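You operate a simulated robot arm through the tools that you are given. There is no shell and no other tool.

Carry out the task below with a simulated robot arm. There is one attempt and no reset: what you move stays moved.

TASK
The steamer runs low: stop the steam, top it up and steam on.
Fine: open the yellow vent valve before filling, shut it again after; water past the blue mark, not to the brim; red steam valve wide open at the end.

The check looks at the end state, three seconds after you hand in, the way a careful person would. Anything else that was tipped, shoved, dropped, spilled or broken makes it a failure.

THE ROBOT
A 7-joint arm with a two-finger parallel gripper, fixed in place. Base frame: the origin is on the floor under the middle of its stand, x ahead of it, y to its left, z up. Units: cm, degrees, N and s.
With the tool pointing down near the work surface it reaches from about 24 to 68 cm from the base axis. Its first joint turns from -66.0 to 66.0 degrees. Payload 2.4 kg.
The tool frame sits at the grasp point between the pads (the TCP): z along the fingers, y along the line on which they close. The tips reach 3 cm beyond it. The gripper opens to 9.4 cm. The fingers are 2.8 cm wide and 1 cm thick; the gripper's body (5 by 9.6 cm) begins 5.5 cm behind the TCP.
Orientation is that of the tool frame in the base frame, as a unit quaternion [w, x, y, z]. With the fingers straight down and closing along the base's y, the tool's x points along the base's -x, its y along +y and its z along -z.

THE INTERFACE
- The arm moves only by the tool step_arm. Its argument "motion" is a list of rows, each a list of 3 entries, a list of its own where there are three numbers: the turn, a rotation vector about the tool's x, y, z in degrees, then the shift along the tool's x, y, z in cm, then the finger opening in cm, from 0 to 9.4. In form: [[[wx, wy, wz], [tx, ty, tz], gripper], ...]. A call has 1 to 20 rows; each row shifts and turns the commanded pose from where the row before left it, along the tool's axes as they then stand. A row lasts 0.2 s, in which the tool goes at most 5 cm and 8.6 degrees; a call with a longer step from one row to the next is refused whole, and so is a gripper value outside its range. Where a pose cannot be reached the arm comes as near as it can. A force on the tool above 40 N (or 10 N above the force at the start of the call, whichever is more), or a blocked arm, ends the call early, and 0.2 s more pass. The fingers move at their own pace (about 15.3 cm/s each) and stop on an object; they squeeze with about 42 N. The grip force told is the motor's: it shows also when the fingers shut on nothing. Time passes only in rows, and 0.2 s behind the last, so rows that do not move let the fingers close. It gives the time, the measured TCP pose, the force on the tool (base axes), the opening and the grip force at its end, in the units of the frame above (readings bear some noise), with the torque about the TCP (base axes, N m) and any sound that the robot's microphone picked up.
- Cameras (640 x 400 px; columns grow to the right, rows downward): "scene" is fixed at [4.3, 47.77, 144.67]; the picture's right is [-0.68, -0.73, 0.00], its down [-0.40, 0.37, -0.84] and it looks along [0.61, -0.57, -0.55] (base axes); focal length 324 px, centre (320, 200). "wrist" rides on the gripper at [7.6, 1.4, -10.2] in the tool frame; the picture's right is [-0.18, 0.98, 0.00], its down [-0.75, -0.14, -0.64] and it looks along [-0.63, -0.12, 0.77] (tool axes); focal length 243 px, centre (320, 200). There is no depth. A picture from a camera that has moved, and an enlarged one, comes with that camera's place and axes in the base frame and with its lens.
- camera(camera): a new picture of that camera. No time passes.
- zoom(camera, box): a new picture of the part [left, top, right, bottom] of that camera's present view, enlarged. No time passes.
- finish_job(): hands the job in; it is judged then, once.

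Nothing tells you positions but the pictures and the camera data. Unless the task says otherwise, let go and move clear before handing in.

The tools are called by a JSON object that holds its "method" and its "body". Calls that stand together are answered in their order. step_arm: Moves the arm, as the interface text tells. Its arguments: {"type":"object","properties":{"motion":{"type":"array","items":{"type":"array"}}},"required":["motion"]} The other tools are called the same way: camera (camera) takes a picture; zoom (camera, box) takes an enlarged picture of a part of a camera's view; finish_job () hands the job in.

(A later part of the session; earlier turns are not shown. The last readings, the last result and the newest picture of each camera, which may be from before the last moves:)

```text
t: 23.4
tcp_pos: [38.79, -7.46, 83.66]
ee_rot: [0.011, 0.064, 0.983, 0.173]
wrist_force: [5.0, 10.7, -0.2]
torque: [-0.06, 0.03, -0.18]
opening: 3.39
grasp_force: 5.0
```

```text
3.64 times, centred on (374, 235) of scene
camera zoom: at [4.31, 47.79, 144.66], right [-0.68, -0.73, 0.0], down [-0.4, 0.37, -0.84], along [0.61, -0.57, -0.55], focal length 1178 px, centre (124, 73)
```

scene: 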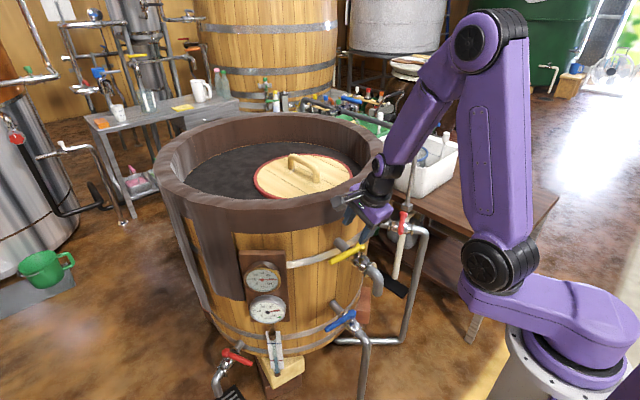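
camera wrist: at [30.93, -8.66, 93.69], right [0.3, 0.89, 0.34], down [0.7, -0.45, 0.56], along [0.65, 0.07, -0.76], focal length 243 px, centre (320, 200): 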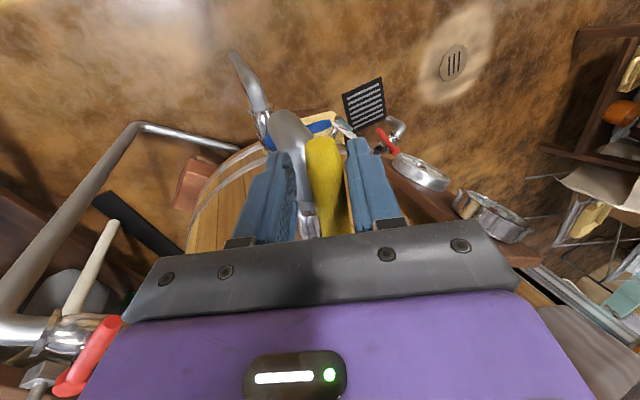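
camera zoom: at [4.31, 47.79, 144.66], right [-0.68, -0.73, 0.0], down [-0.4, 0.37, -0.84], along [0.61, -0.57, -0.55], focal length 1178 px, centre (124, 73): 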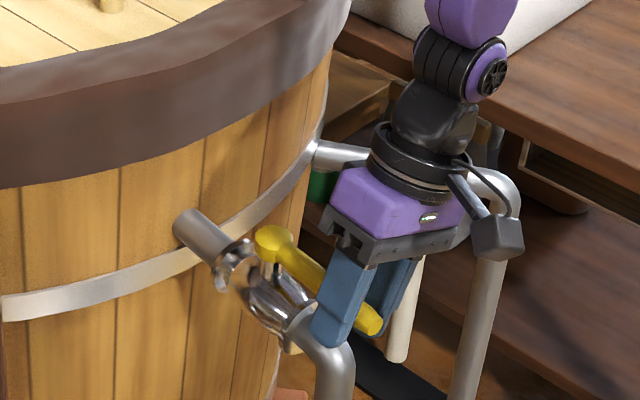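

The lever is against its open stop, now along the pipe. I'll back off, release and retreat to confirm.

{"method": "step_arm", "body": {"motion": [[[0, -1.03, 2.82], [0, 0.42, 0.15], 3.6], [[0, 0, 0], [0, 0, 0], 5], [[0, 0, 0], [0, 0, -3], 5], [[0, 0, 0], [0, 0, -4], 5], [[0, 0, 0], [0, 0, -4], 5], [[0, 0, 0], [0, 0, -4], 5], [[0, 0, 0], [0, 0, 0], 5]]}}

{"method": "camera", "body": {"camera": "wrist"}}

{"method": "camera", "body": {"camera": "scene"}}

{"method": "zoom", "body": {"camera": "scene", "box": [310, 180, 438, 290]}}

{"method": "zoom", "body": {"camera": "scene", "box": [230, 245, 326, 390]}}

```text
t: 25.0
tcp_pos: [37.84, -11.76, 97.85]
ee_rot: [0.015, 0.09, 0.981, 0.172]
wrist_force: [-0.4, 0.2, -0.1]
torque: [0.01, -0.01, -0.03]
opening: 4.98
grasp_force: 0.1
```

```text
taken
camera wrist: at [29.83, -12.59, 107.86], right [0.35, 0.88, 0.33], down [0.68, -0.48, 0.56], along [0.65, 0.03, -0.76], focal length 243 px, centre (320, 200)
```

wrist: 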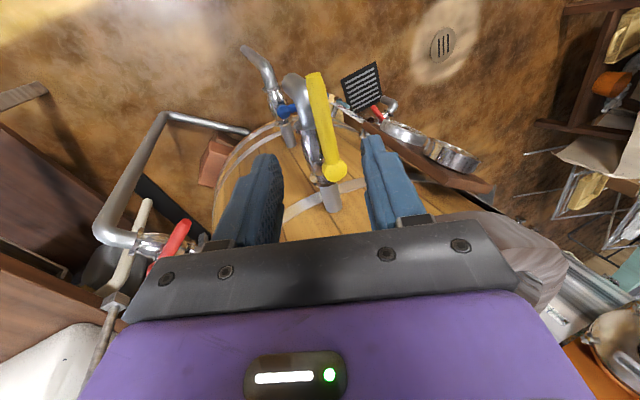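

```text
taken
```

scene: 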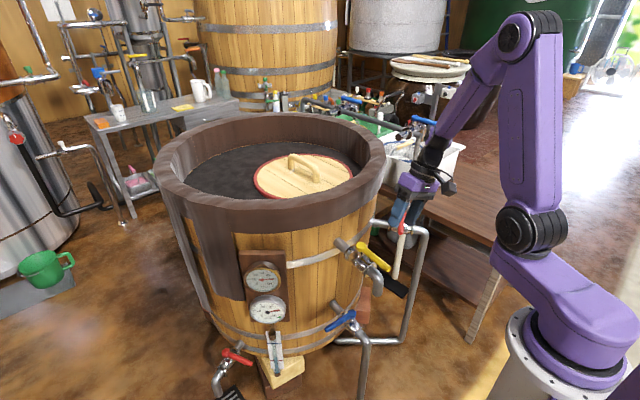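

```text
3.64 times, centred on (374, 235) of scene
camera zoom: at [4.3, 47.77, 144.67], right [-0.68, -0.73, 0.0], down [-0.4, 0.37, -0.84], along [0.61, -0.57, -0.55], focal length 1178 px, centre (124, 73)
```

zoom: 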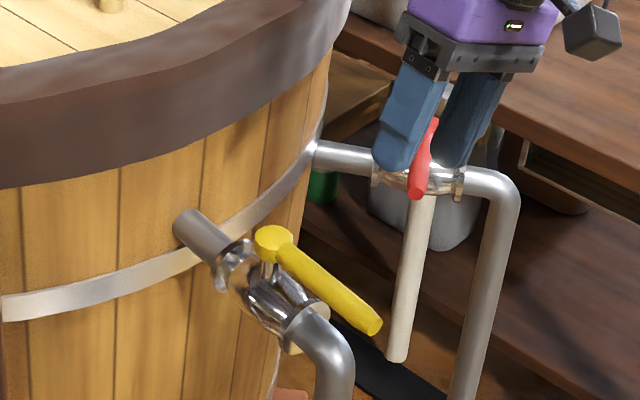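

```text
2.76 times, centred on (278, 318) of scene
camera zoom: at [4.3, 47.77, 144.67], right [-0.68, -0.73, 0.0], down [-0.4, 0.37, -0.84], along [0.61, -0.57, -0.55], focal length 894 px, centre (436, -124)
```

zoom: 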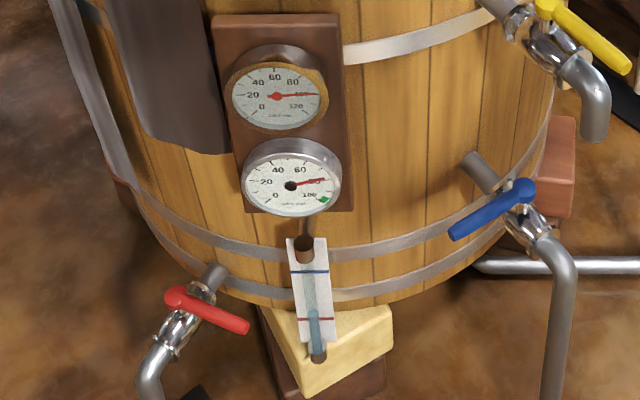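

The vent is wide open, with its lever lying along the pipe. The low blue water valve, hub near (48.7, -8.5, 51.6), sits directly under the vent spout, so I'll reach in from the robot side with the tool tilted about 50°. First I'm going to a safe spot to reorient.

{"method": "step_arm", "body": {"motion": [[[0, 0, 0], [3.13, 2.67, 0.97], 5], [[0, 0, 0], [3.13, 2.67, 0.97], 5], [[0, 0, 0], [3.13, 2.67, 0.97], 5], [[0, 0, 0], [3.13, 2.67, 0.97], 5], [[0, 0, 0], [3.13, 2.67, 0.97], 5], [[0, -2.72, 7.47], [0, 0, 0], 5], [[0, -2.72, 7.47], [0, 0, 0], 5], [[0, -2.72, 7.47], [0, 0, 0], 5], [[0, -2.72, 7.47], [0, 0, 0], 5], [[0, -2.72, 7.47], [0, 0, 0], 5], [[0, -2.72, 7.47], [0, 0, 0], 5], [[0, -2.72, 7.47], [0, 0, 0], 5], [[0, -2.72, 7.47], [0, 0, 0], 5], [[0, -2.72, 7.47], [0, 0, 0], 5], [[0, -2.72, 7.47], [0, 0, 0], 5], [[0, -2.72, 7.47], [0, 0, 0], 5], [[0, 0, 0], [0, 0, 0], 5]]}}

{"method": "camera", "body": {"camera": "scene"}}

{"method": "zoom", "body": {"camera": "scene", "box": [230, 245, 326, 390]}}

```text
t: 28.6
tcp_pos: [28.81, -2.72, 97.52]
ee_rot: [0.133, 0.743, 0.646, 0.115]
wrist_force: [-0.8, -0.4, 0.2]
torque: [0.02, 0.01, 0.0]
opening: 4.99
grasp_force: 0.0
out of reach, approached as far as the arm can: row 8, 9, 10, 11, 12, 13, 14, 15, 16
```

```text
taken
```

scene: 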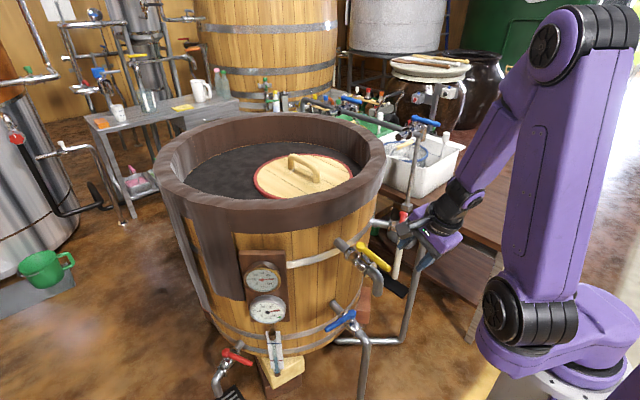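

```text
2.76 times, centred on (278, 318) of scene
camera zoom: at [4.3, 47.77, 144.67], right [-0.68, -0.73, 0.0], down [-0.4, 0.37, -0.84], along [0.61, -0.57, -0.55], focal length 894 px, centre (436, -124)
```

zoom: 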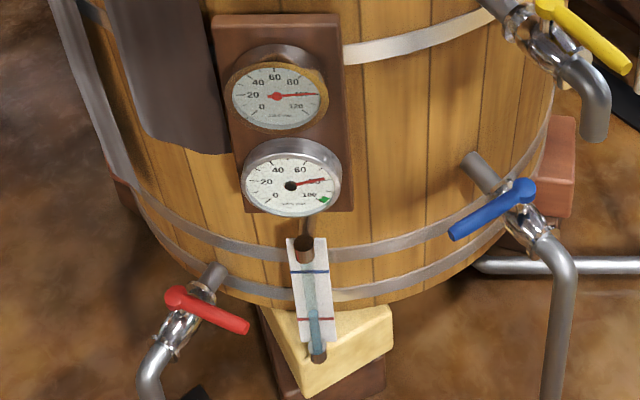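

That spot was too close to the base, so the arm stopped short, but the orientation is right. I'll move forward and left to a reachable position and see where the pose lands.

{"method": "step_arm", "body": {"motion": [[[0, 0, 0], [2.3, 2.0, 1.8], 5], [[0, 0, 0], [2.3, 2.0, 1.8], 5], [[0, 0, 0], [2.3, 2.0, 1.8], 5], [[0, 0, 0], [2.3, 2.0, 1.8], 5], [[0, 0, 0], [0, 0, 0], 5]]}}

{"method": "camera", "body": {"camera": "scene"}}

{"method": "camera", "body": {"camera": "wrist"}}

```text
t: 29.8
tcp_pos: [39.72, 4.83, 93.61]
ee_rot: [0.131, 0.743, 0.647, 0.114]
wrist_force: [-0.4, 0.3, -0.5]
torque: [0.06, -0.01, -0.01]
opening: 5.01
grasp_force: 0.1
```

```text
taken
```

scene: 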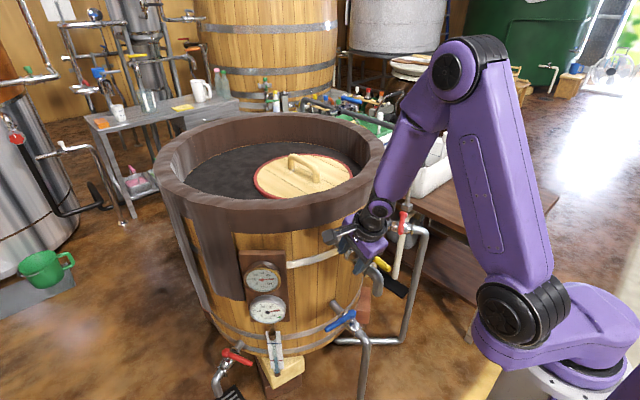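

```text
taken
camera wrist: at [38.5, 12.63, 103.67], right [0.89, -0.31, 0.34], down [-0.45, -0.7, 0.56], along [0.06, -0.65, -0.76], focal length 243 px, centre (320, 200)
```

wrist: 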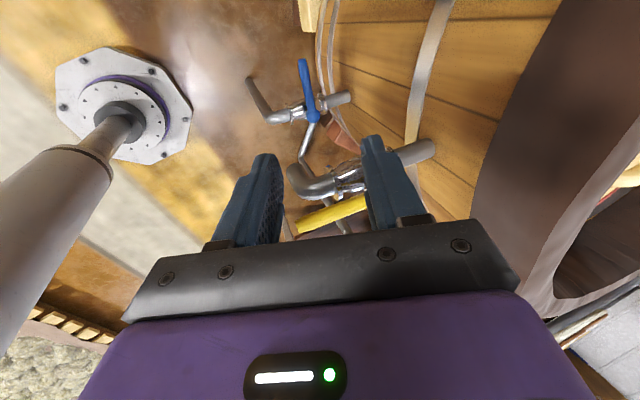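

Position is as commanded at (39.7, 4.8, 93.6), well left of the vent lever. I'm lowering here, keeping clear of the yellow lever on the right.

{"method": "step_arm", "body": {"motion": [[[0, 0, 0], [0.03, -1.2, 3.36], 5], [[0, 0, 0], [0.03, -1.2, 3.36], 5], [[0, 0, 0], [0.03, -1.2, 3.36], 5], [[0, 0, 0], [0.03, -1.2, 3.36], 5], [[0, 0, 0], [0, 0, 0], 5]]}}

{"method": "camera", "body": {"camera": "scene"}}

{"method": "camera", "body": {"camera": "wrist"}}

{"method": "zoom", "body": {"camera": "scene", "box": [270, 190, 430, 350]}}

```text
t: 31.0
tcp_pos: [39.85, 5.11, 79.23]
ee_rot: [0.132, 0.742, 0.647, 0.114]
wrist_force: [-0.2, 0.4, 0.3]
torque: [0.0, 0.0, 0.01]
opening: 4.98
grasp_force: 0.0
```

```text
taken
```

scene: 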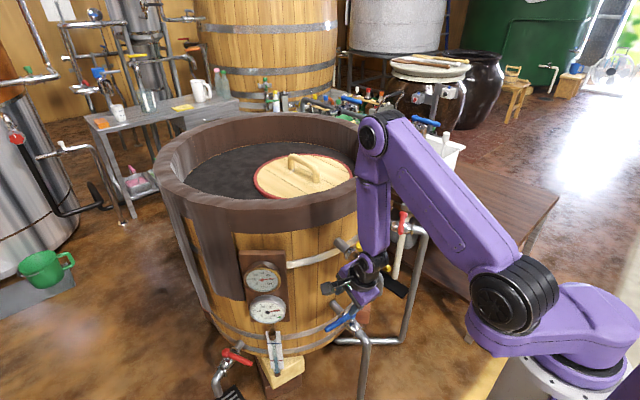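

```text
taken
camera wrist: at [38.69, 12.81, 89.29], right [0.89, -0.31, 0.34], down [-0.45, -0.7, 0.56], along [0.06, -0.65, -0.76], focal length 243 px, centre (320, 200)
```

wrist: 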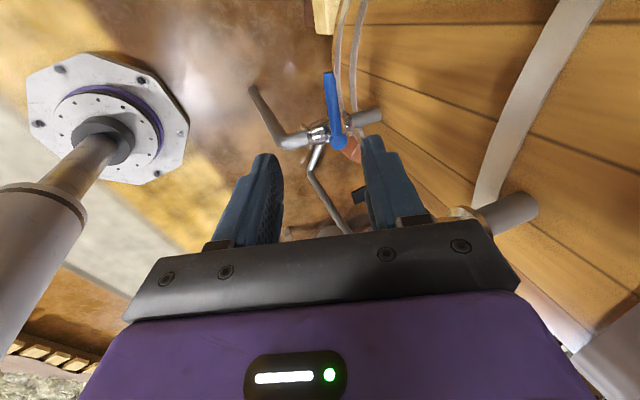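

```text
2.50 times, centred on (350, 270) of scene
camera zoom: at [4.3, 47.77, 144.67], right [-0.68, -0.73, 0.0], down [-0.4, 0.37, -0.84], along [0.61, -0.57, -0.55], focal length 810 px, centre (245, 25)
```

zoom: 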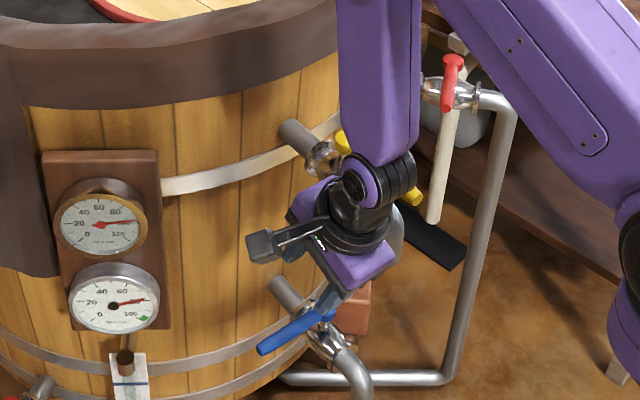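

The arm's elbow comes close to the vat when the tool leans straight back, so I'll lean it diagonally toward the front left instead, with the fork wide open and its orientation fixed. I'm moving slightly left and reorienting here, clear of the yellow lever.

{"method": "step_arm", "body": {"motion": [[[0, 0, 0], [1.8, -1.84, 1.56], 5], [[0, 0, 0], [1.8, -1.84, 1.56], 5], [[6.67, 0, 0], [0, 0, 0], 5], [[6.67, 0, 0], [0, 0, 0], 5], [[6.66, 0, 0], [0, 0, 0], 5], [[0, 0, -7.5], [0, 0, 0], 5], [[0, 0, -7.5], [0, 0, 0], 5], [[0, 0, -7.5], [0, 0, 0], 5], [[0, 0, -7.5], [0, 0, 0], 5], [[0, 0, -7.5], [0, 0, 0], 5], [[0, 0, -7.5], [0, 0, 0], 5], [[0, -7, 0], [0, 0, 0], 5], [[0, -7, 0], [0, 0, 0], 5], [[0, -7, 0], [0, 0, 0], 5], [[0, -7, 0], [0, 0, 0], 5], [[0, -7, 0], [0, 0, 0], 5], [[0, 0, 0], [0, 0, 0], 5]]}}

{"method": "camera", "body": {"camera": "scene"}}

{"method": "camera", "body": {"camera": "wrist"}}

```text
t: 34.6
tcp_pos: [38.1, 9.07, 74.87]
ee_rot: [0.271, 0.424, 0.853, -0.135]
wrist_force: [-0.2, -0.4, -0.8]
torque: [0.01, -0.01, -0.03]
opening: 5.01
grasp_force: 0.1
```

```text
taken
```

scene: 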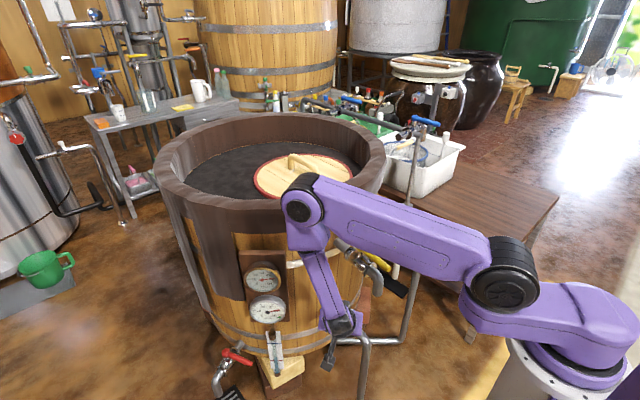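

```text
taken
camera wrist: at [31.86, 19.44, 78.89], right [0.87, 0.47, 0.11], down [0.04, -0.28, 0.96], along [0.48, -0.84, -0.26], focal length 243 px, centre (320, 200)
```

wrist: 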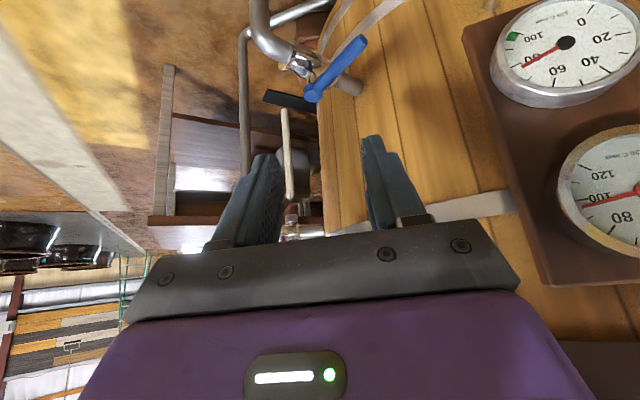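

The tilt and heading are as planned, and both gauges are in view and well clear at about x=62. I'm moving to a pre-approach pose behind the blue lever and opening the fork wide.

{"method": "step_arm", "body": {"motion": [[[0, 0, 0], [0.31, 0.945, 4.0], 7], [[0, 0, 0], [0.31, 0.945, 4.0], 9], [[0, 0, 0], [0.31, 0.945, 4.0], 9], [[0, 0, 0], [0.31, 0.945, 4.0], 9], [[0, 0, 0], [0, 0, 0], 9]]}}

{"method": "camera", "body": {"camera": "scene"}}

{"method": "camera", "body": {"camera": "wrist"}}

{"method": "zoom", "body": {"camera": "scene", "box": [290, 200, 420, 390]}}

```text
t: 35.8
tcp_pos: [46.1, 4.81, 61.19]
ee_rot: [0.27, 0.425, 0.854, -0.134]
wrist_force: [-0.5, 0.1, 0.1]
torque: [0.01, 0.02, 0.02]
opening: 8.99
grasp_force: 0.0
```

```text
taken
```

scene: 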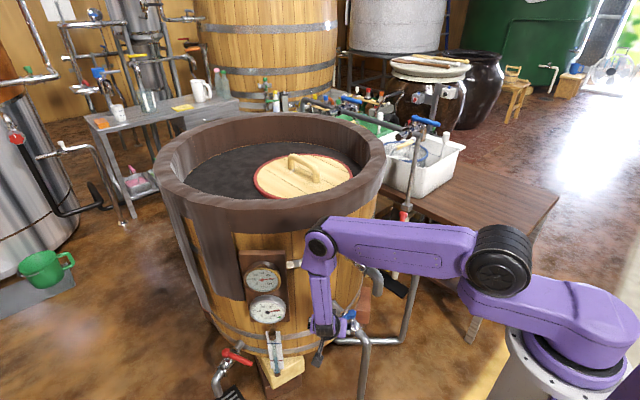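

```text
taken
camera wrist: at [39.77, 15.25, 65.16], right [0.88, 0.47, 0.1], down [0.04, -0.28, 0.96], along [0.48, -0.83, -0.27], focal length 243 px, centre (320, 200)
```

wrist: 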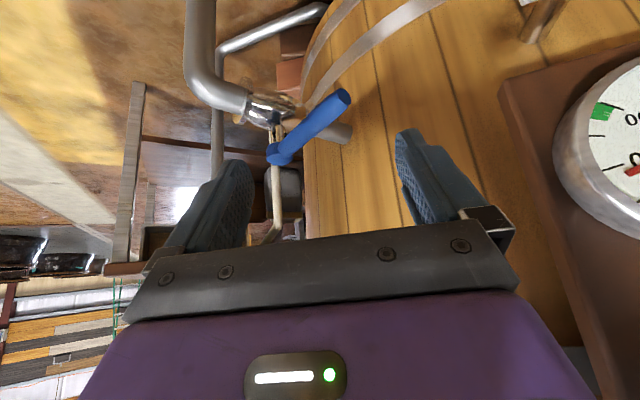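

```text
2.11 times, centred on (355, 295) of scene
camera zoom: at [4.3, 47.77, 144.67], right [-0.68, -0.73, 0.0], down [-0.4, 0.37, -0.84], along [0.61, -0.57, -0.55], focal length 682 px, centre (246, 0)
```

zoom: 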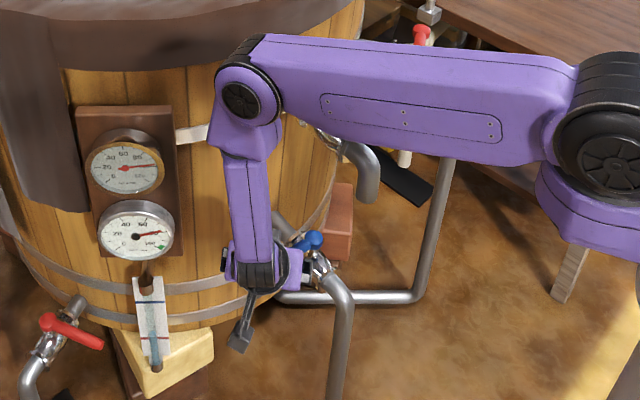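

The projected approach lands right on the blue lever, and nothing else is in the fork's path. I'm advancing along the tool axis.

{"method": "step_arm", "body": {"motion": [[[0, 0, 0], [0, 0, 2.5], 9], [[0, 0, 0], [0, 0, 2.5], 9], [[0, 0, 0], [0, 0, 2.5], 9], [[0, 0, 0], [0, 0, 2.5], 9], [[0, 0, 0], [0, 0, 0], 9]]}}

{"method": "camera", "body": {"camera": "wrist"}}

{"method": "zoom", "body": {"camera": "scene", "box": [290, 200, 420, 390]}}

{"method": "zoom", "body": {"camera": "scene", "box": [255, 320, 305, 385]}}

```text
t: 37.0
tcp_pos: [49.12, 0.58, 53.62]
ee_rot: [0.27, 0.424, 0.854, -0.135]
wrist_force: [0.7, -0.5, 0.4]
torque: [0.01, 0.04, -0.02]
opening: 8.99
grasp_force: 0.1
out of reach, approached as far as the arm can: row 4
```

```text
taken
camera wrist: at [42.81, 10.96, 57.56], right [0.88, 0.47, 0.11], down [0.04, -0.28, 0.96], along [0.48, -0.83, -0.26], focal length 243 px, centre (320, 200)
```

wrist: 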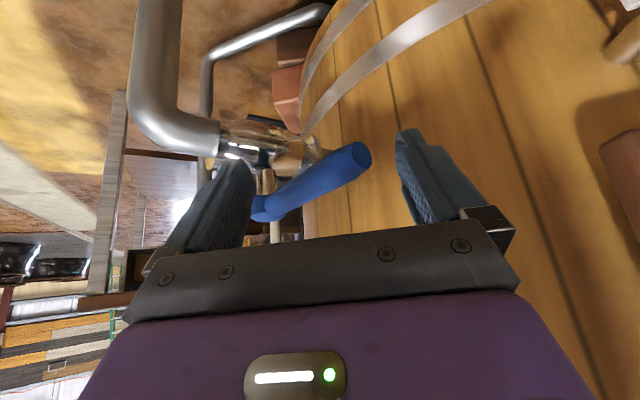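

```text
2.11 times, centred on (355, 295) of scene
camera zoom: at [4.3, 47.77, 144.67], right [-0.68, -0.73, 0.0], down [-0.4, 0.37, -0.84], along [0.61, -0.57, -0.55], focal length 682 px, centre (246, 0)
```

zoom: 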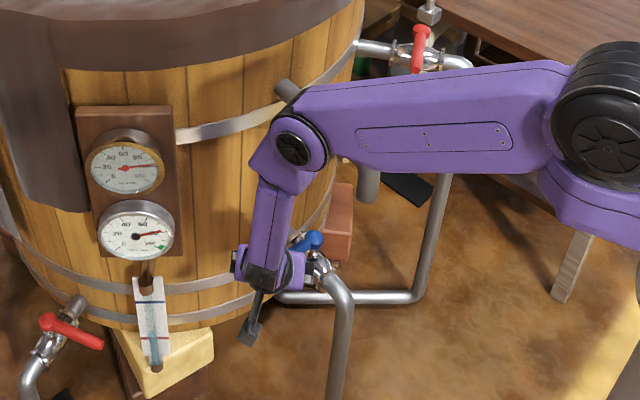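

```text
6.15 times, centred on (280, 352) of scene
camera zoom: at [4.3, 47.77, 144.67], right [-0.68, -0.73, 0.0], down [-0.4, 0.37, -0.84], along [0.61, -0.57, -0.55], focal length 1994 px, centre (566, -738)
```

zoom: 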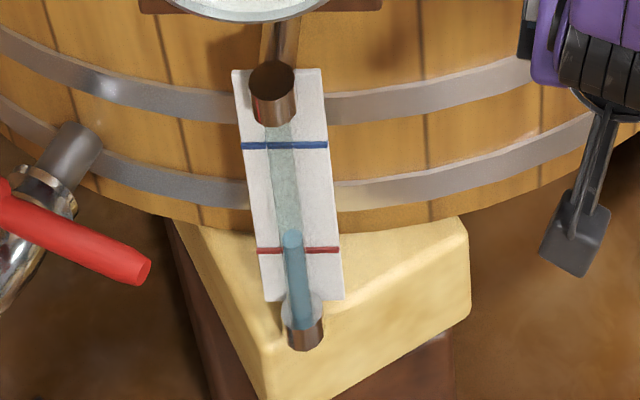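

I'm at the reach limit, but the fork already straddles the blue lever, with the fingertips about 1 cm past its centre. The sight glass reads just above the red mark and is clearly visible. I'll narrow the fork a little and swing the lever part-way open, so I won't have to go under the vent spout.

{"method": "step_arm", "body": {"motion": [[[0, 0, 0], [0, 0, 0], 6.5], [[0, 0, 0], [0, 0, 0], 6.5], [[0, 0, 0], [0.59, -1.056, -0.418], 6.5], [[0, 0, 0], [0.463, -1.149, -0.328], 6.5], [[0, 0, 0], [0, 0, 0], 6.5]]}}

{"method": "camera", "body": {"camera": "wrist"}}

{"method": "zoom", "body": {"camera": "scene", "box": [255, 320, 305, 385]}}

```text
t: 38.2
tcp_pos: [46.56, 0.29, 53.52]
ee_rot: [0.27, 0.426, 0.853, -0.134]
wrist_force: [-0.2, 3.6, 0.6]
torque: [0.05, -0.02, 0.07]
opening: 6.69
grasp_force: 1.1
```

```text
taken
camera wrist: at [40.22, 10.63, 57.6], right [0.88, 0.47, 0.11], down [0.04, -0.28, 0.96], along [0.48, -0.84, -0.26], focal length 243 px, centre (320, 200)
```

wrist: 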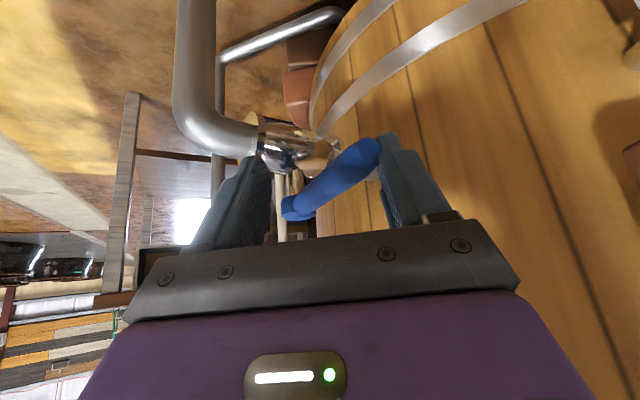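

```text
6.15 times, centred on (280, 352) of scene
camera zoom: at [4.3, 47.77, 144.67], right [-0.68, -0.73, 0.0], down [-0.4, 0.37, -0.84], along [0.61, -0.57, -0.55], focal length 1994 px, centre (566, -738)
```

zoom: 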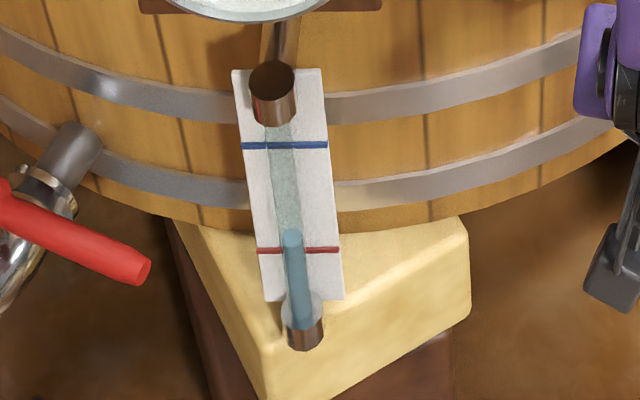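

The right finger has just reached the lever, and the level hasn't changed. I'm continuing the swing to crack the water valve open.

{"method": "step_arm", "body": {"motion": [[[0, 0, 0], [0.333, -1.22, -0.236], 6.5], [[0, 0, 0], [0.19, -1.253, -0.135], 6.5], [[0, 0, 0], [0, 0, 0], 6.5]]}}

{"method": "camera", "body": {"camera": "wrist"}}

{"method": "zoom", "body": {"camera": "scene", "box": [255, 320, 305, 385]}}

{"method": "zoom", "body": {"camera": "scene", "box": [290, 200, 420, 390]}}

```text
t: 39.0
tcp_pos: [44.26, -0.32, 53.74]
ee_rot: [0.27, 0.421, 0.856, -0.133]
wrist_force: [-4.4, 27.1, 12.7]
torque: [0.6, -0.24, 0.79]
opening: 7.2
grasp_force: 6.4
```

```text
taken
camera wrist: at [37.91, 9.96, 57.64], right [0.87, 0.48, 0.11], down [0.04, -0.28, 0.96], along [0.49, -0.83, -0.27], focal length 243 px, centre (320, 200)
```

wrist: 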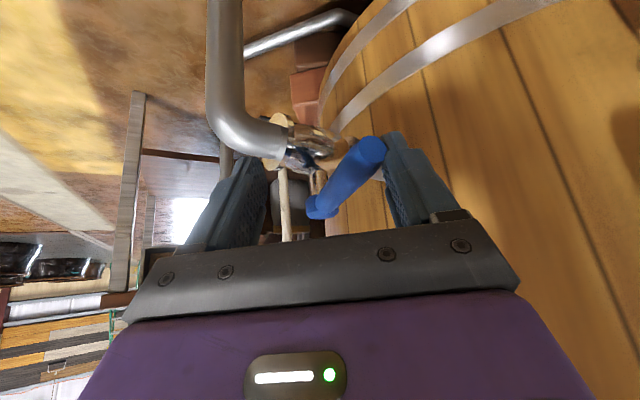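

```text
6.15 times, centred on (280, 352) of scene
camera zoom: at [4.26, 47.81, 144.66], right [-0.68, -0.73, 0.0], down [-0.4, 0.37, -0.84], along [0.61, -0.57, -0.55], focal length 1994 px, centre (566, -738)
```

zoom: 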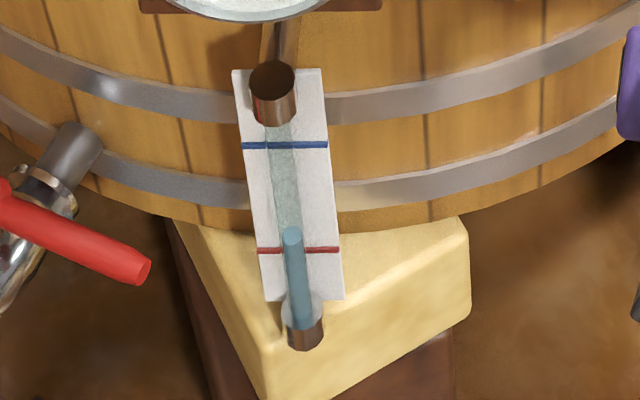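

```text
2.11 times, centred on (355, 295) of scene
camera zoom: at [4.26, 47.81, 144.66], right [-0.68, -0.73, 0.0], down [-0.4, 0.37, -0.84], along [0.61, -0.57, -0.55], focal length 682 px, centre (246, 0)
```

zoom: 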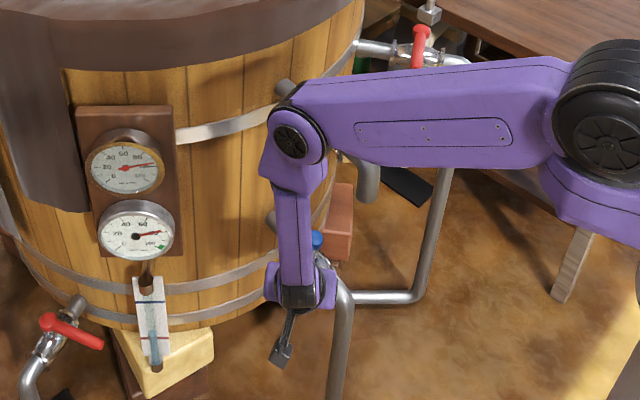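

The lever has turned about 20°, but the finger is pressing on its tip end, so the force is mostly along the lever. I'll back off sideways and re-seat the fork further in along the lever.

{"method": "step_arm", "body": {"motion": [[[0, 0, 0], [-0.887, 1.935, 0.628], 6.5], [[0, 0, 0], [-1.69, -1.57, 1.196], 6.5], [[0, 0, 0], [0, 0, 0], 6.5]]}}

{"method": "camera", "body": {"camera": "wrist"}}

{"method": "zoom", "body": {"camera": "scene", "box": [255, 320, 305, 385]}}

```text
t: 39.8
tcp_pos: [46.29, -2.93, 53.74]
ee_rot: [0.269, 0.426, 0.853, -0.135]
wrist_force: [-0.5, 0.9, -0.1]
torque: [0.01, -0.03, 0.0]
opening: 6.51
grasp_force: 0.0
```

```text
taken
camera wrist: at [40.08, 7.48, 57.6], right [0.88, 0.47, 0.1], down [0.04, -0.28, 0.96], along [0.48, -0.84, -0.26], focal length 243 px, centre (320, 200)
```

wrist: 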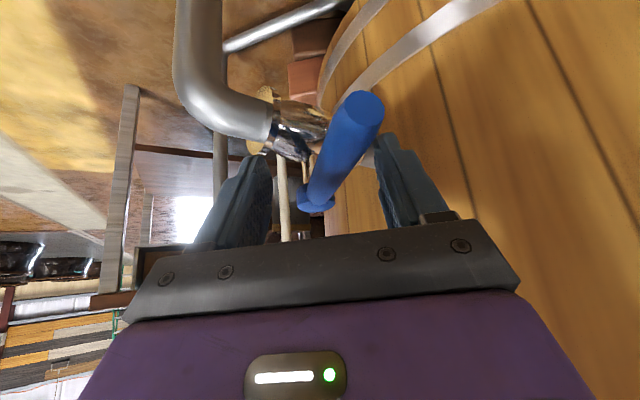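

```text
6.15 times, centred on (280, 352) of scene
camera zoom: at [4.3, 47.77, 144.67], right [-0.68, -0.73, 0.0], down [-0.4, 0.37, -0.84], along [0.61, -0.57, -0.55], focal length 1994 px, centre (566, -738)
```

zoom: 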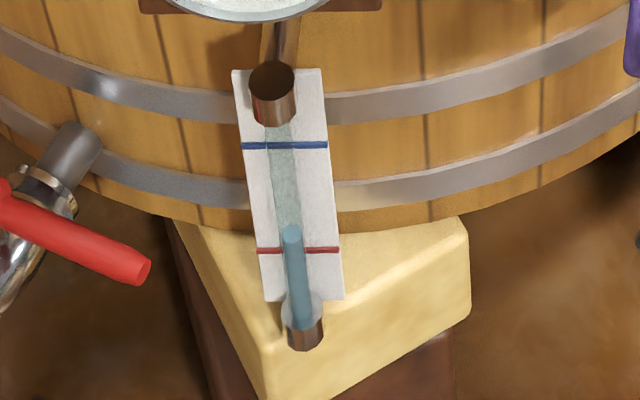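

The lever is now properly between the fingers, and the level is starting to creep up. I'm opening the water further, toward half.

{"method": "step_arm", "body": {"motion": [[[0, 0, 0], [0.675, -0.853, -0.478], 6.5], [[0, 0, 0], [0.675, -0.853, -0.478], 6.5], [[0, 0, 0], [0.395, -1.388, -0.28], 6.5], [[0, 0, 0], [0, 0, 0], 6.5]]}}

{"method": "camera", "body": {"camera": "wrist"}}

{"method": "zoom", "body": {"camera": "scene", "box": [255, 320, 305, 385]}}

{"method": "zoom", "body": {"camera": "scene", "box": [290, 200, 420, 390]}}

```text
t: 40.8
tcp_pos: [42.64, -2.88, 53.79]
ee_rot: [0.27, 0.425, 0.854, -0.134]
wrist_force: [1.3, 1.1, 0.6]
torque: [0.05, -0.04, -0.03]
opening: 6.6
grasp_force: 1.1
```

```text
taken
camera wrist: at [36.39, 7.4, 57.6], right [0.87, 0.47, 0.11], down [0.04, -0.28, 0.96], along [0.48, -0.83, -0.27], focal length 243 px, centre (320, 200)
```

wrist: 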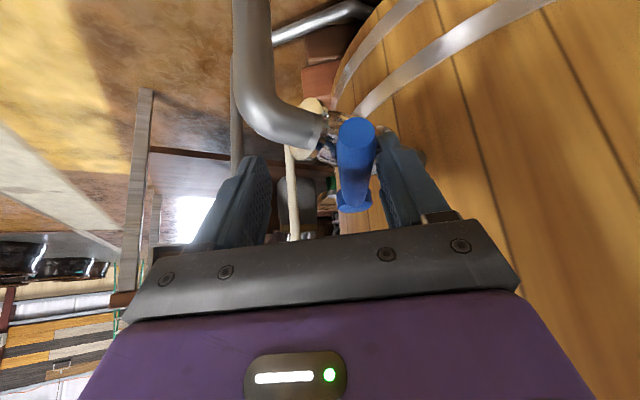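

```text
6.15 times, centred on (280, 352) of scene
camera zoom: at [4.29, 47.77, 144.67], right [-0.68, -0.73, 0.0], down [-0.4, 0.37, -0.84], along [0.61, -0.57, -0.55], focal length 1994 px, centre (566, -738)
```

zoom: 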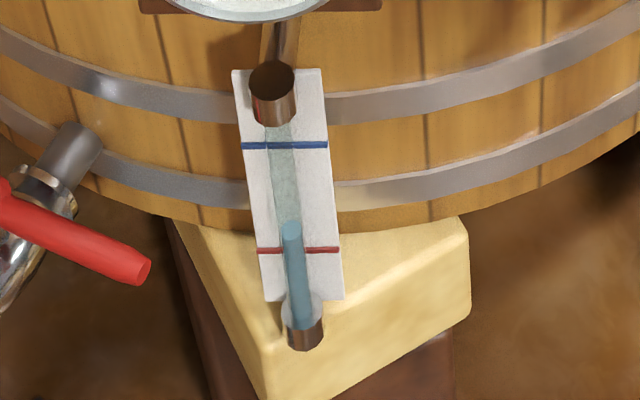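

```text
2.11 times, centred on (355, 295) of scene
camera zoom: at [4.29, 47.77, 144.67], right [-0.68, -0.73, 0.0], down [-0.4, 0.37, -0.84], along [0.61, -0.57, -0.55], focal length 682 px, centre (246, 0)
```

zoom: 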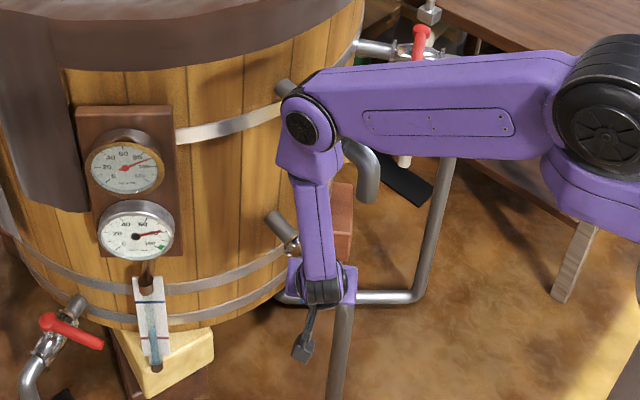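

The water valve is now about 45° open and the level in the sight glass is rising slowly. I'm holding still for 2 seconds to measure the fill rate.

{"method": "step_arm", "body": {"motion": [[[0, 0, 0], [0, 0, 0], 6.5], [[0, 0, 0], [0, 0, 0], 6.5], [[0, 0, 0], [0, 0, 0], 6.5], [[0, 0, 0], [0, 0, 0], 6.5], [[0, 0, 0], [0, 0, 0], 6.5], [[0, 0, 0], [0, 0, 0], 6.5], [[0, 0, 0], [0, 0, 0], 6.5], [[0, 0, 0], [0, 0, 0], 6.5], [[0, 0, 0], [0, 0, 0], 6.5]]}}

{"method": "zoom", "body": {"camera": "scene", "box": [255, 320, 305, 385]}}

{"method": "camera", "body": {"camera": "scene"}}

```text
t: 42.8
tcp_pos: [42.7, -3.1, 53.64]
ee_rot: [0.27, 0.425, 0.853, -0.135]
wrist_force: [0.6, -0.3, 0.1]
torque: [-0.01, 0.01, 0.01]
opening: 6.51
grasp_force: 0.1
```

```text
6.15 times, centred on (280, 352) of scene
camera zoom: at [4.3, 47.77, 144.67], right [-0.68, -0.73, 0.0], down [-0.4, 0.37, -0.84], along [0.61, -0.57, -0.55], focal length 1994 px, centre (566, -738)
```

zoom: 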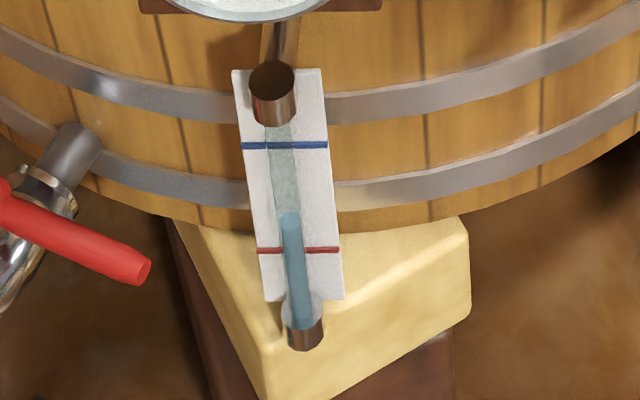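

```text
taken
```

scene: 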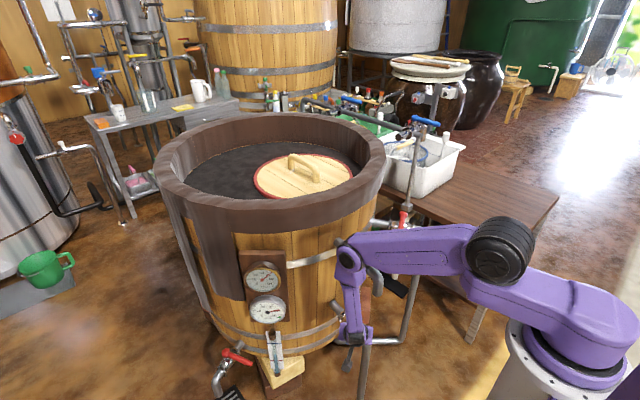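

The level rises about 4 px/s in this zoom, roughly 0.4 cm/s, so reaching the blue mark should take about 17 s more. I'll wait in chunks and check each time.

{"method": "step_arm", "body": {"motion": [[[0, 0, 0], [0, 0, 0], 6.5], [[0, 0, 0], [0, 0, 0], 6.5], [[0, 0, 0], [0, 0, 0], 6.5], [[0, 0, 0], [0, 0, 0], 6.5], [[0, 0, 0], [0, 0, 0], 6.5], [[0, 0, 0], [0, 0, 0], 6.5], [[0, 0, 0], [0, 0, 0], 6.5], [[0, 0, 0], [0, 0, 0], 6.5], [[0, 0, 0], [0, 0, 0], 6.5], [[0, 0, 0], [0, 0, 0], 6.5], [[0, 0, 0], [0, 0, 0], 6.5], [[0, 0, 0], [0, 0, 0], 6.5], [[0, 0, 0], [0, 0, 0], 6.5], [[0, 0, 0], [0, 0, 0], 6.5], [[0, 0, 0], [0, 0, 0], 6.5], [[0, 0, 0], [0, 0, 0], 6.5], [[0, 0, 0], [0, 0, 0], 6.5], [[0, 0, 0], [0, 0, 0], 6.5], [[0, 0, 0], [0, 0, 0], 6.5], [[0, 0, 0], [0, 0, 0], 6.5]]}}

{"method": "zoom", "body": {"camera": "scene", "box": [255, 320, 305, 385]}}

```text
t: 47.0
tcp_pos: [42.77, -3.12, 53.7]
ee_rot: [0.27, 0.425, 0.854, -0.134]
wrist_force: [-0.2, -0.2, -1.2]
torque: [-0.01, -0.02, 0.03]
opening: 6.49
grasp_force: 0.0
```

```text
6.15 times, centred on (280, 352) of scene
camera zoom: at [4.3, 47.77, 144.67], right [-0.68, -0.73, 0.0], down [-0.4, 0.37, -0.84], along [0.61, -0.57, -0.55], focal length 1994 px, centre (566, -738)
```

zoom: 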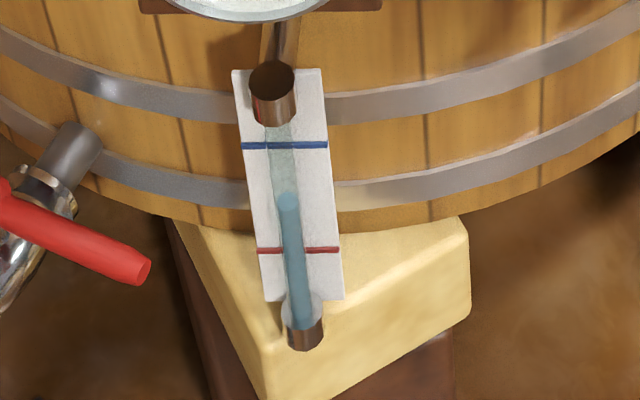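

The level is rising steadily, with its top at row 195, the blue mark at row 145 and about 4.5 px/s. I'm waiting on.

{"method": "step_arm", "body": {"motion": [[[0, 0, 0], [0, 0, 0], 6.5], [[0, 0, 0], [0, 0, 0], 6.5], [[0, 0, 0], [0, 0, 0], 6.5], [[0, 0, 0], [0, 0, 0], 6.5], [[0, 0, 0], [0, 0, 0], 6.5], [[0, 0, 0], [0, 0, 0], 6.5], [[0, 0, 0], [0, 0, 0], 6.5], [[0, 0, 0], [0, 0, 0], 6.5], [[0, 0, 0], [0, 0, 0], 6.5], [[0, 0, 0], [0, 0, 0], 6.5], [[0, 0, 0], [0, 0, 0], 6.5], [[0, 0, 0], [0, 0, 0], 6.5], [[0, 0, 0], [0, 0, 0], 6.5], [[0, 0, 0], [0, 0, 0], 6.5], [[0, 0, 0], [0, 0, 0], 6.5], [[0, 0, 0], [0, 0, 0], 6.5], [[0, 0, 0], [0, 0, 0], 6.5], [[0, 0, 0], [0, 0, 0], 6.5], [[0, 0, 0], [0, 0, 0], 6.5], [[0, 0, 0], [0, 0, 0], 6.5]]}}

{"method": "zoom", "body": {"camera": "scene", "box": [255, 320, 305, 385]}}

```text
t: 51.2
tcp_pos: [42.69, -2.96, 53.7]
ee_rot: [0.269, 0.425, 0.854, -0.134]
wrist_force: [0.0, -0.4, 0.9]
torque: [0.0, 0.02, 0.05]
opening: 6.51
grasp_force: 0.0
```

```text
6.15 times, centred on (280, 352) of scene
camera zoom: at [4.3, 47.77, 144.67], right [-0.68, -0.73, 0.0], down [-0.4, 0.37, -0.84], along [0.61, -0.57, -0.55], focal length 1994 px, centre (566, -738)
```

zoom: 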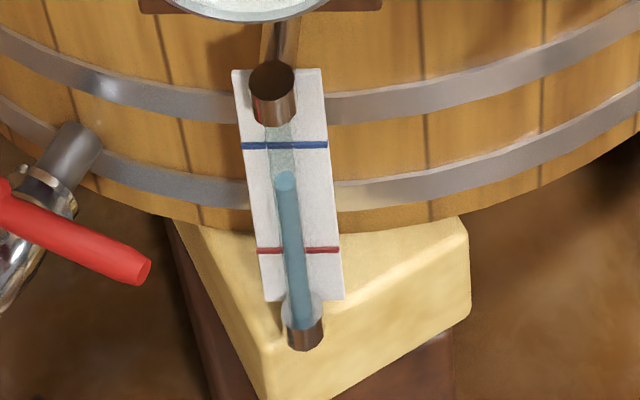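

The water surface is at about row 181 against the blue mark at row 145. Because the tube stands in front of the scale, the true level is a bit higher than it looks. I'm waiting 4 more seconds.

{"method": "step_arm", "body": {"motion": [[[0, 0, 0], [0, 0, 0], 6.5], [[0, 0, 0], [0, 0, 0], 6.5], [[0, 0, 0], [0, 0, 0], 6.5], [[0, 0, 0], [0, 0, 0], 6.5], [[0, 0, 0], [0, 0, 0], 6.5], [[0, 0, 0], [0, 0, 0], 6.5], [[0, 0, 0], [0, 0, 0], 6.5], [[0, 0, 0], [0, 0, 0], 6.5], [[0, 0, 0], [0, 0, 0], 6.5], [[0, 0, 0], [0, 0, 0], 6.5], [[0, 0, 0], [0, 0, 0], 6.5], [[0, 0, 0], [0, 0, 0], 6.5], [[0, 0, 0], [0, 0, 0], 6.5], [[0, 0, 0], [0, 0, 0], 6.5], [[0, 0, 0], [0, 0, 0], 6.5], [[0, 0, 0], [0, 0, 0], 6.5], [[0, 0, 0], [0, 0, 0], 6.5], [[0, 0, 0], [0, 0, 0], 6.5], [[0, 0, 0], [0, 0, 0], 6.5]]}}

{"method": "zoom", "body": {"camera": "scene", "box": [255, 320, 305, 385]}}

{"method": "camera", "body": {"camera": "wrist"}}

```text
t: 55.2
tcp_pos: [42.7, -2.95, 53.63]
ee_rot: [0.27, 0.425, 0.853, -0.134]
wrist_force: [0.2, 0.1, 1.1]
torque: [0.03, 0.04, 0.0]
opening: 6.48
grasp_force: 0.0
```

```text
6.15 times, centred on (280, 352) of scene
camera zoom: at [4.3, 47.77, 144.67], right [-0.68, -0.73, 0.0], down [-0.4, 0.37, -0.84], along [0.61, -0.57, -0.55], focal length 1994 px, centre (566, -738)
```

zoom: 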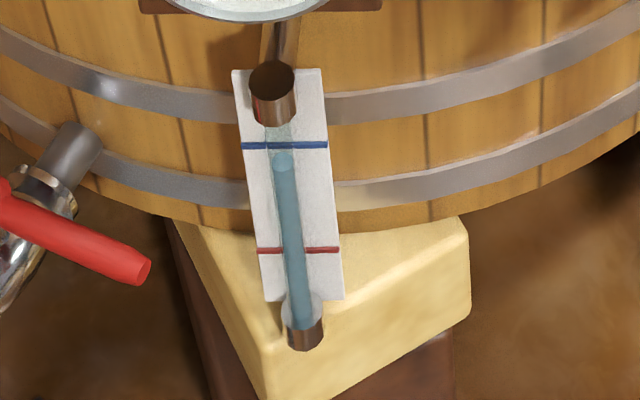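

```text
taken
camera wrist: at [36.42, 7.37, 57.61], right [0.88, 0.47, 0.11], down [0.04, -0.28, 0.96], along [0.48, -0.83, -0.26], focal length 243 px, centre (320, 200)
```

wrist: 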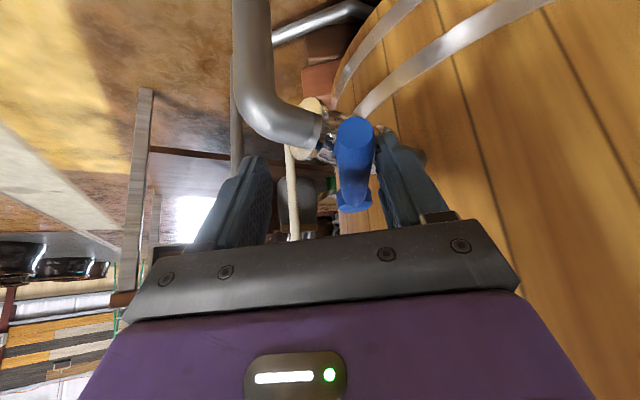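

The surface is at row 160 and rising about 5 px/s. I'll wait 2.4 s more and then swing the lever closed in the same call, ending a little past the blue mark.

{"method": "step_arm", "body": {"motion": [[[0, 0, 0], [0, 0, 0], 6.5], [[0, 0, 0], [0, 0, 0], 6.5], [[0, 0, 0], [0, 0, 0], 6.5], [[0, 0, 0], [0, 0, 0], 6.5], [[0, 0, 0], [0, 0, 0], 6.5], [[0, 0, 0], [0, 0, 0], 6.5], [[0, 0, 0], [0, 0, 0], 6.5], [[0, 0, 0], [0, 0, 0], 6.5], [[0, 0, 0], [0, 0, 0], 6.5], [[0, 0, 0], [0, 0, 0], 6.5], [[0, 0, 0], [0, 0, 0], 6.5], [[0, 0, 0], [0, 0, 0], 6.5], [[0, 0, 0], [0.49, 1.9, -0.35], 6.5], [[0, 0, 0], [0.49, 1.9, -0.35], 6.5], [[0, 0, 0], [-0.265, 1.51, 0.188], 6.5], [[0, 0, 0], [-0.265, 1.51, 0.188], 6.5], [[0, 0, 0], [-0.37, 1.1, 0.262], 6.5], [[0, 0, 0], [-0.37, 1.1, 0.262], 6.5], [[0, 0, 0], [0, 0, 0], 6.5]]}}

{"method": "zoom", "body": {"camera": "scene", "box": [255, 320, 305, 385]}}

{"method": "camera", "body": {"camera": "wrist"}}

```text
t: 59.2
tcp_pos: [50.09, 1.95, 53.57]
ee_rot: [0.267, 0.426, 0.854, -0.136]
wrist_force: [-15.2, 2.8, -0.3]
torque: [-0.07, 0.25, -0.74]
opening: 7.08
grasp_force: 5.4
```

```text
6.15 times, centred on (280, 352) of scene
camera zoom: at [4.28, 47.77, 144.67], right [-0.68, -0.73, 0.0], down [-0.4, 0.37, -0.84], along [0.61, -0.57, -0.55], focal length 1994 px, centre (566, -738)
```

zoom: 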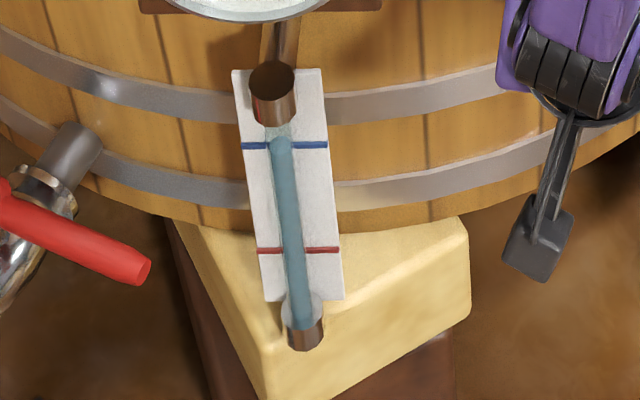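

```text
taken
camera wrist: at [43.78, 12.34, 57.54], right [0.88, 0.47, 0.1], down [0.04, -0.28, 0.96], along [0.48, -0.84, -0.27], focal length 243 px, centre (320, 200)
```

wrist: 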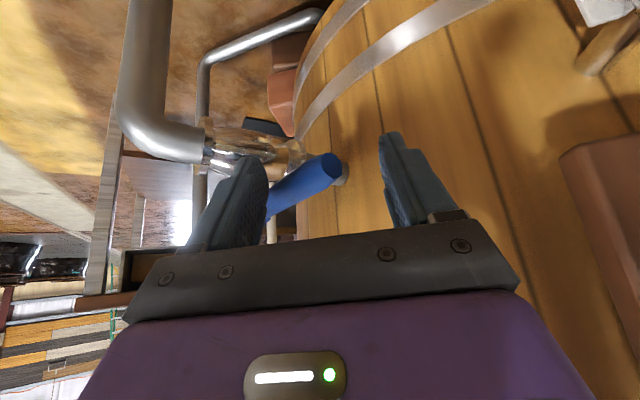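

There are 15 N against the stop, so the water valve is shut, and the surface now covers the blue mark in this view. I'll hold briefly to confirm the level no longer changes.

{"method": "step_arm", "body": {"motion": [[[0, 0, 0], [0, 0.2, 0], 6.5], [[0, 0, 0], [0, 0, 0], 6.5], [[0, 0, 0], [0, 0, 0], 6.5], [[0, 0, 0], [0, 0, 0], 6.5], [[0, 0, 0], [0, 0, 0], 6.5], [[0, 0, 0], [0, 0, 0], 6.5], [[0, 0, 0], [0, 0, 0], 6.5], [[0, 0, 0], [0, 0, 0], 6.5]]}}

{"method": "zoom", "body": {"camera": "scene", "box": [255, 320, 305, 385]}}

{"method": "zoom", "body": {"camera": "scene", "box": [265, 330, 297, 350]}}

{"method": "camera", "body": {"camera": "wrist"}}

```text
t: 61.0
tcp_pos: [50.08, 2.01, 53.53]
ee_rot: [0.267, 0.425, 0.854, -0.136]
wrist_force: [-17.1, -1.1, -14.2]
torque: [0.59, 0.07, -0.67]
opening: 7.25
grasp_force: 6.7
```

```text
6.15 times, centred on (280, 352) of scene
camera zoom: at [4.3, 47.76, 144.67], right [-0.68, -0.73, 0.0], down [-0.4, 0.37, -0.84], along [0.61, -0.57, -0.55], focal length 1994 px, centre (566, -738)
```

zoom: 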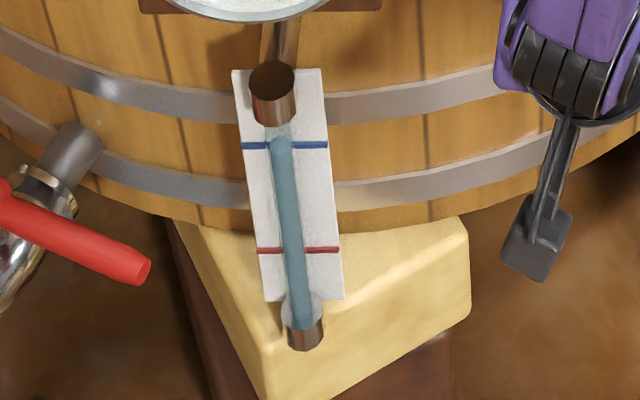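

```text
16.00 times, centred on (281, 340) of scene
camera zoom: at [4.3, 47.76, 144.67], right [-0.68, -0.73, 0.0], down [-0.4, 0.37, -0.84], along [0.61, -0.57, -0.55], focal length 5184 px, centre (944, -2040)
```

zoom: 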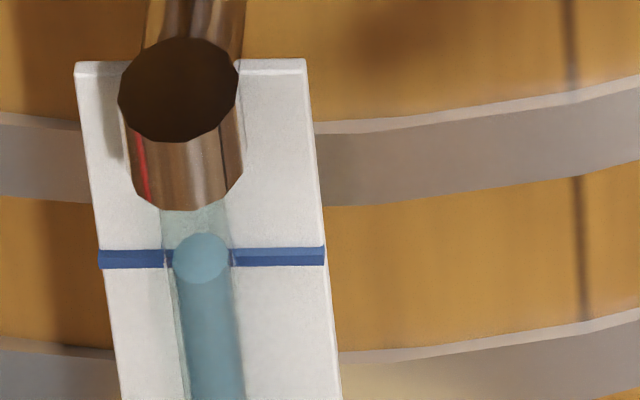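

```text
taken
camera wrist: at [43.85, 12.41, 57.53], right [0.88, 0.47, 0.1], down [0.04, -0.28, 0.96], along [0.48, -0.84, -0.27], focal length 243 px, centre (320, 200)
```

wrist: 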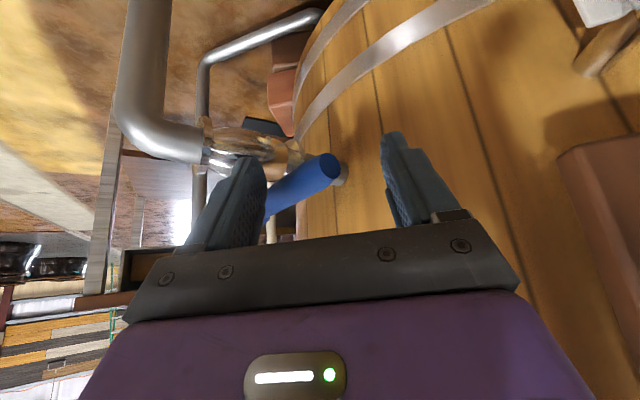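

The level is stable with its surface right over the blue mark, and allowing for the tube standing proud of the scale the true level is a bit above it. I'll release the blue lever, back out the way I came, and turn the wrist camera to look at the sight glass from a lower angle.

{"method": "step_arm", "body": {"motion": [[[0, 0, 0], [0, -1.5, 0], 7.5], [[0, 0, 0], [0, 0, 0], 7.5], [[0, 0, 0], [0, 0, -2.5], 7.5], [[0, 0, 0], [0, 0, -2.5], 7.5], [[0, 0, 0], [0, 0, -2.5], 7.5], [[0, 0, 0], [0, 0, -2.5], 7.5], [[0, 0, 0], [0, 0, 0], 7.5]]}}

{"method": "camera", "body": {"camera": "wrist"}}

{"method": "camera", "body": {"camera": "scene"}}

```text
t: 62.6
tcp_pos: [45.64, 5.76, 61.76]
ee_rot: [0.27, 0.426, 0.853, -0.135]
wrist_force: [0.4, -0.2, -0.1]
torque: [0.02, -0.01, -0.02]
opening: 7.53
grasp_force: 0.2
```

```text
taken
camera wrist: at [39.28, 16.11, 65.69], right [0.87, 0.47, 0.11], down [0.04, -0.28, 0.96], along [0.48, -0.83, -0.26], focal length 243 px, centre (320, 200)
```

wrist: 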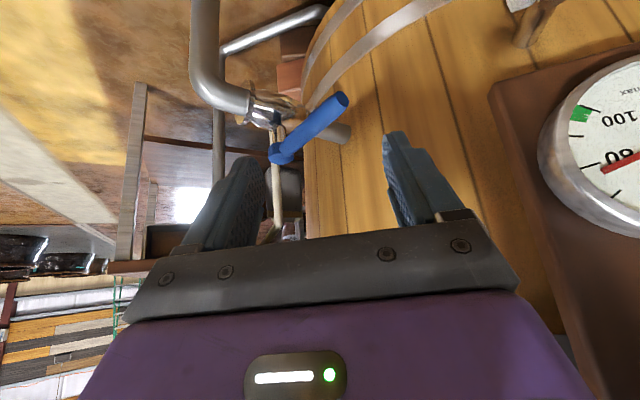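

```text
taken
```

scene: 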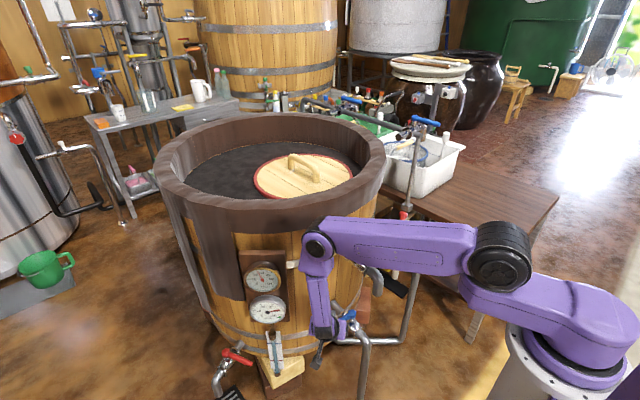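

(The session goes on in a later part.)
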